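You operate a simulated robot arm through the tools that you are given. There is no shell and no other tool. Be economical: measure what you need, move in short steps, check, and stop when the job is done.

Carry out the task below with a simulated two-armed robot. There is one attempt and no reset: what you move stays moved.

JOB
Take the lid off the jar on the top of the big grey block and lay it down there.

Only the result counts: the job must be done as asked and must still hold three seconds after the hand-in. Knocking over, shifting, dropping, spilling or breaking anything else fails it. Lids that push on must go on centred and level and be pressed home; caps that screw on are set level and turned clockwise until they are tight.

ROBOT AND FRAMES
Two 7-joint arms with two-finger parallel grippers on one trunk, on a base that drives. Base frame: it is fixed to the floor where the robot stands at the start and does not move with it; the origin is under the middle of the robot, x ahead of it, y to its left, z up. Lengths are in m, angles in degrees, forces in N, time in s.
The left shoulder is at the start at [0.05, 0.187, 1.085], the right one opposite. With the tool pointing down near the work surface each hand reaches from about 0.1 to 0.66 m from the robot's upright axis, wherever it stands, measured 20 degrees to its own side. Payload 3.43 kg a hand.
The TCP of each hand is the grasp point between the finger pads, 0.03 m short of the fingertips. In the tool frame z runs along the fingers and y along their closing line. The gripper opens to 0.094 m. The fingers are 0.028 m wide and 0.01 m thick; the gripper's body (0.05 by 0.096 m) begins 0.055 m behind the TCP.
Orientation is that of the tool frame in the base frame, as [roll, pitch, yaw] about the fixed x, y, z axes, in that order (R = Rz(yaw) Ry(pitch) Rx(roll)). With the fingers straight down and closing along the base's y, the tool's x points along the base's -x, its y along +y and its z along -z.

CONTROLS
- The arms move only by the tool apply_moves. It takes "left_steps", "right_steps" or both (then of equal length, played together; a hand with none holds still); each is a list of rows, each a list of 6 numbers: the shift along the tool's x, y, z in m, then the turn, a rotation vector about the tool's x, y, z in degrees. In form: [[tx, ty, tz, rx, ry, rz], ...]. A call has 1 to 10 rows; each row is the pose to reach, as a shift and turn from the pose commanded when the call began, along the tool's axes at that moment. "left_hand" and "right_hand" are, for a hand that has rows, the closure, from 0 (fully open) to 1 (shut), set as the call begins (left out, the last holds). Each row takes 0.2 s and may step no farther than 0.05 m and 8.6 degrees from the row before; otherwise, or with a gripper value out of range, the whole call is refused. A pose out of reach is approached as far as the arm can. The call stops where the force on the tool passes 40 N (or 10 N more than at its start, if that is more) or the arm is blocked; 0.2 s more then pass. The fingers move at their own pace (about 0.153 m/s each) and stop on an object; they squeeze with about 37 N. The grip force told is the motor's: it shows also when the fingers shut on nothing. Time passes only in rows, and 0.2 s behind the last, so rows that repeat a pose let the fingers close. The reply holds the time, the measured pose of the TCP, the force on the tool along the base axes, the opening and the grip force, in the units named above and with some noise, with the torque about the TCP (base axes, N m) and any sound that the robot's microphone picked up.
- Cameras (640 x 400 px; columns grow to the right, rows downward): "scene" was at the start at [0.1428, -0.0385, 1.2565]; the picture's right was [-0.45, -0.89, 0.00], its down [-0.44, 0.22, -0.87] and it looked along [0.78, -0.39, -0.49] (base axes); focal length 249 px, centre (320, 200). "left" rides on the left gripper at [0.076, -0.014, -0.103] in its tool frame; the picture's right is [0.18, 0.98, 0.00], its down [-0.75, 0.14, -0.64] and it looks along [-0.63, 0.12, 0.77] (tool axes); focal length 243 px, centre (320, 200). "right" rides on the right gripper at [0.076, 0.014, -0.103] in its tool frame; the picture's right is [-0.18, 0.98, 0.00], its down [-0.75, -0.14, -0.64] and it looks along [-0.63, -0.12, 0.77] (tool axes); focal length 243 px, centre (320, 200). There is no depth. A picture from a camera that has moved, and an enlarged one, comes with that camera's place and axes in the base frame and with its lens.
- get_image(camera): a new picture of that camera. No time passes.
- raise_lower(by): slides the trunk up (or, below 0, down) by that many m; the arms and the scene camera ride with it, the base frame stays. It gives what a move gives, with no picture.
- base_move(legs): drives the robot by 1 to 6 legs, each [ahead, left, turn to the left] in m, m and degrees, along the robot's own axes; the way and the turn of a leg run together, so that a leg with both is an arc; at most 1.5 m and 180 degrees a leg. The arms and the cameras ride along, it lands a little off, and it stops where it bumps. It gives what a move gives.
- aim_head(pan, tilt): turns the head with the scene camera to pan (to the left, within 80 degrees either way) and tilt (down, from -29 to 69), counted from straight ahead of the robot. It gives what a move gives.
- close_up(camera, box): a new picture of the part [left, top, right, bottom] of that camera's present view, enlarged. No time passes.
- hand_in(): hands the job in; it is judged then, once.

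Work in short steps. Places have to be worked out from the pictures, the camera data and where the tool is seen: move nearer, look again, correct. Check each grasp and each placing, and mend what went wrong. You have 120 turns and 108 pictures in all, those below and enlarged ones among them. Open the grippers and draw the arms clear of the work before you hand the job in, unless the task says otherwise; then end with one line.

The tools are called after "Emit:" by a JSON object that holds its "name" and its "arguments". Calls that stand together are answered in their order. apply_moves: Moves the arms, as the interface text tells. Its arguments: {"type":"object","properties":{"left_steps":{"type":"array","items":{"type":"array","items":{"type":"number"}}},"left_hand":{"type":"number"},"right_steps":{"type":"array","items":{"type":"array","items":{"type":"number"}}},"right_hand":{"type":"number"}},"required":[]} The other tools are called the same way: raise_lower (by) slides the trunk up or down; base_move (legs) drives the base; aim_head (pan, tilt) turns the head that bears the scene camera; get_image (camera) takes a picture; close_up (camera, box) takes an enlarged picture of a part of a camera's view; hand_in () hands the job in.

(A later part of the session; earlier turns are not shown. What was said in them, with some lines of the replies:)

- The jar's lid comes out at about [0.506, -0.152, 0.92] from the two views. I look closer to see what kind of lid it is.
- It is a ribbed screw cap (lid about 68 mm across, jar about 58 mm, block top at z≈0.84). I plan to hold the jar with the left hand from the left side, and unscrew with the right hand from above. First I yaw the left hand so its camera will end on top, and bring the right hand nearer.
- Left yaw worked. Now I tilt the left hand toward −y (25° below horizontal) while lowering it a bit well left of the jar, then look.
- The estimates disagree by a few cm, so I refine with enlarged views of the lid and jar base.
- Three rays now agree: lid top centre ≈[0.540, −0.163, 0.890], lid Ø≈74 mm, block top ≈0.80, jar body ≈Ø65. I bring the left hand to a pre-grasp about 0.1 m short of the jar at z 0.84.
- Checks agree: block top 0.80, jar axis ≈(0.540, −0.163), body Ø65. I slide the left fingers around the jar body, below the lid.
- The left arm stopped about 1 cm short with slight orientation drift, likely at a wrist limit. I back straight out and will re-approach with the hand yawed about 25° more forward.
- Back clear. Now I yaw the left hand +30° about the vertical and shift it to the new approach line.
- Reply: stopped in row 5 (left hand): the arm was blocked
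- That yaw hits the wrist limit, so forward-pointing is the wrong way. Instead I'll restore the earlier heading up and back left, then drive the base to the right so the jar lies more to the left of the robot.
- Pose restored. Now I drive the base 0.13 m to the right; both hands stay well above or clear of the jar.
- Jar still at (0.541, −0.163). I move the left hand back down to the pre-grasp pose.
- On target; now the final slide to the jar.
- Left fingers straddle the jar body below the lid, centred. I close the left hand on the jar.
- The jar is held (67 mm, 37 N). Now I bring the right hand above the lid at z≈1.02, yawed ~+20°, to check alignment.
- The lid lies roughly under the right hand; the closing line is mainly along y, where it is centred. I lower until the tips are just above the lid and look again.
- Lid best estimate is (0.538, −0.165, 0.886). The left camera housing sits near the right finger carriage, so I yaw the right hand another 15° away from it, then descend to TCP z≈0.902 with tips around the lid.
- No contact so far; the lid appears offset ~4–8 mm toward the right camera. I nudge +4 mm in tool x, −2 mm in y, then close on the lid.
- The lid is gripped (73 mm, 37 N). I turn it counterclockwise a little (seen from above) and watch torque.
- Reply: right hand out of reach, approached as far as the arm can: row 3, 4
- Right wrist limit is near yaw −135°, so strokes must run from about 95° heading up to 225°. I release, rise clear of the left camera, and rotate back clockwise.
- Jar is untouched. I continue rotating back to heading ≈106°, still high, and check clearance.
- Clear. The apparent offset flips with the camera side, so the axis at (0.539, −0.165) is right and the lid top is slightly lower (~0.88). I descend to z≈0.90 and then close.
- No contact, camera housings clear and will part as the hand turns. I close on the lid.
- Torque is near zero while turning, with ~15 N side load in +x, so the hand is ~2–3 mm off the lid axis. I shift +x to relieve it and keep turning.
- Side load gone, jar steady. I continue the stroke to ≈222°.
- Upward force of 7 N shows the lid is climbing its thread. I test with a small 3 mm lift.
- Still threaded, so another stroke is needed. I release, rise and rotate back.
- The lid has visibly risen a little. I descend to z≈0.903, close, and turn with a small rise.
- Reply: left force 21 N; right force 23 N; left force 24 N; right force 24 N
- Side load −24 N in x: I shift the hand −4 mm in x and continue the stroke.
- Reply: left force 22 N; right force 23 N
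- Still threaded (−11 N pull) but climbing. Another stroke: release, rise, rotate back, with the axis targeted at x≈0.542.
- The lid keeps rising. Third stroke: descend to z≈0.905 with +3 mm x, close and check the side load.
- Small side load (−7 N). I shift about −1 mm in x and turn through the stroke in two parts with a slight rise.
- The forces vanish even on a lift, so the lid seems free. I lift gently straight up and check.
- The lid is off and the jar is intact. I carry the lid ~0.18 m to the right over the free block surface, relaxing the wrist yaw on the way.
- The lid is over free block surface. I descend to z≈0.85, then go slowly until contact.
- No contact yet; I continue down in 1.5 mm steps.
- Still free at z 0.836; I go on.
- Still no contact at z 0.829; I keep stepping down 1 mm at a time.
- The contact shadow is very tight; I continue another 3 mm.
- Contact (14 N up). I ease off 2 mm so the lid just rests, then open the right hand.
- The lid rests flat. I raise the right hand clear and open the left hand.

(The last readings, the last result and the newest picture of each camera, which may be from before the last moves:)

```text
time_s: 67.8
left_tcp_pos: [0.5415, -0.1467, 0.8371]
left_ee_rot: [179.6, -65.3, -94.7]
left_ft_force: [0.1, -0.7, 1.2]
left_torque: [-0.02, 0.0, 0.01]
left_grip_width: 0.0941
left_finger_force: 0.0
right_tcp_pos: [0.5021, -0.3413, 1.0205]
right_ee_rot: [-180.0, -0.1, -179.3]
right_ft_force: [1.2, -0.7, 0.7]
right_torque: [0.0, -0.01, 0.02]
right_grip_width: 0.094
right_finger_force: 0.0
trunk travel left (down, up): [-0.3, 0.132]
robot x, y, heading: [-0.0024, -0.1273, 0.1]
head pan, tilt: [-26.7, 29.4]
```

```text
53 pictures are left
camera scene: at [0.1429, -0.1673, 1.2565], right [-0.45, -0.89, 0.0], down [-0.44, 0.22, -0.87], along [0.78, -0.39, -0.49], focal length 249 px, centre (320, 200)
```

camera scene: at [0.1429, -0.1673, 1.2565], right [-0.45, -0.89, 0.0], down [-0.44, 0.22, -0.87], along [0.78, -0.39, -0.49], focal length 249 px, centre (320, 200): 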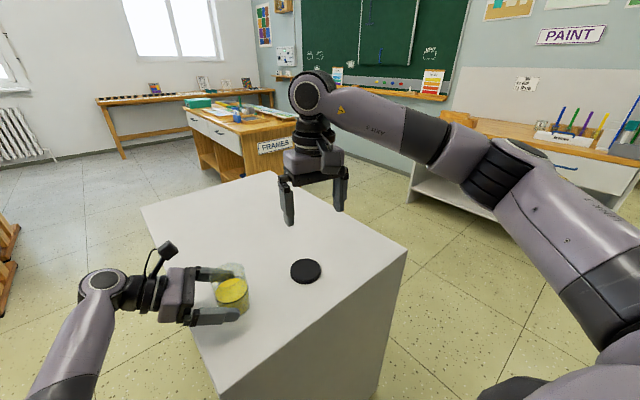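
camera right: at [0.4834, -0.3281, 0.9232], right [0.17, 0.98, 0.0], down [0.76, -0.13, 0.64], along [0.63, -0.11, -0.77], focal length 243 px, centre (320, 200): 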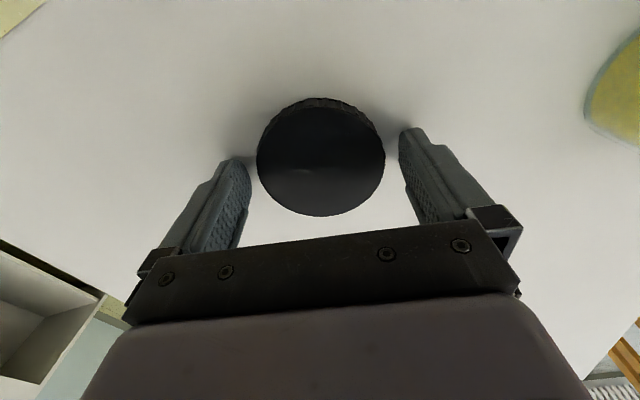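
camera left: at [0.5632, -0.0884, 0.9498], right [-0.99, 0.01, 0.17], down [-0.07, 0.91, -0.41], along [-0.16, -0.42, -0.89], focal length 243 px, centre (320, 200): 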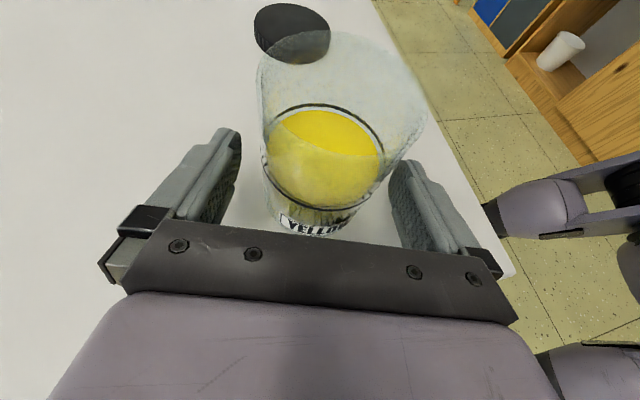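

The jar stands free and the lid lies on the block. I withdraw the left hand along its approach path, then up and away.

Emit:
{"name": "apply_moves", "arguments": {"left_steps": [[-0.0097, 0, -0.022, 0, 0, 0], [-0.0195, 0, -0.044, 0, 0, 0], [-0.0292, 0, -0.066, 0, 0, 0], [-0.0389, 0, -0.0881, 0, 0, 0], [-0.025, 0, -0.12, 0, 0, 0], [-0.01, 0, -0.155, 0, 0, 0], [0.005, 0, -0.19, 0, 0, 0]]}}

Emit:
{"name": "get_image", "arguments": {"camera": "scene"}}

Emit:
{"name": "close_up", "arguments": {"camera": "scene", "box": [200, 230, 340, 330]}}

```text
time_s: 69.3
left_tcp_pos: [0.554, 0.0243, 0.9238]
left_ee_rot: [179.4, -65.2, -94.6]
left_ft_force: [0.5, -0.5, 0.0]
left_torque: [-0.01, 0.0, -0.02]
left_grip_width: 0.094
left_finger_force: 0.1
right_tcp_pos: [0.5021, -0.3397, 1.0206]
right_ee_rot: [-180.0, 0.0, -179.4]
right_ft_force: [0.2, 0.5, 0.3]
right_torque: [0.01, 0.02, 0.01]
right_grip_width: 0.094
right_finger_force: 0.0
trunk travel left (down, up): [-0.3, 0.132]
robot x, y, heading: [-0.0001, -0.1296, -0.1]
head pan, tilt: [-26.7, 29.4]
```

```text
52 pictures are left
camera scene: at [0.1429, -0.1673, 1.2565], right [-0.45, -0.89, 0.0], down [-0.44, 0.22, -0.87], along [0.78, -0.39, -0.49], focal length 249 px, centre (320, 200)
```

scene: 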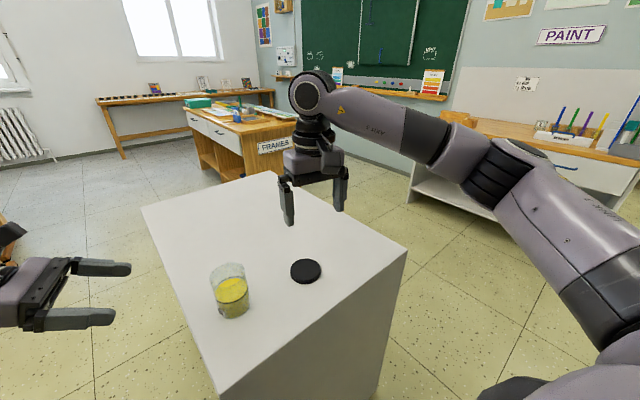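

```text
4.00 times, centred on (270, 280) of scene
camera zoom: at [0.1429, -0.1673, 1.2565], right [-0.45, -0.89, 0.0], down [-0.44, 0.22, -0.87], along [0.78, -0.39, -0.49], focal length 996 px, centre (520, -120)
```

zoom: 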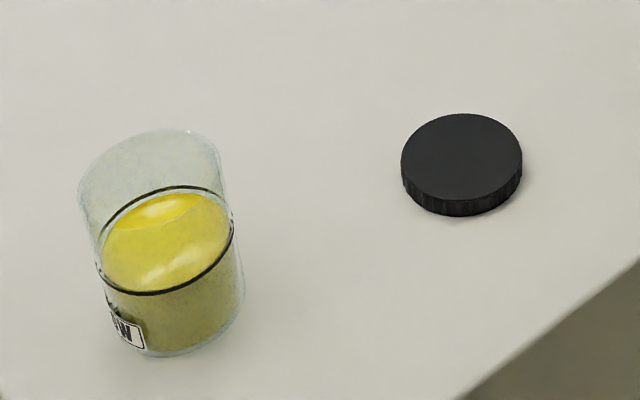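

The jar stands upright and open, the lid lies flat on the block, and both hands are open and clear. I hand in.

Emit:
{"name": "hand_in", "arguments": {}}

```text
The job is handed in.
```

The lid is off the jar and lying flat on top of the grey block. The jar stands upright and unspilled, and I've handed the job in.
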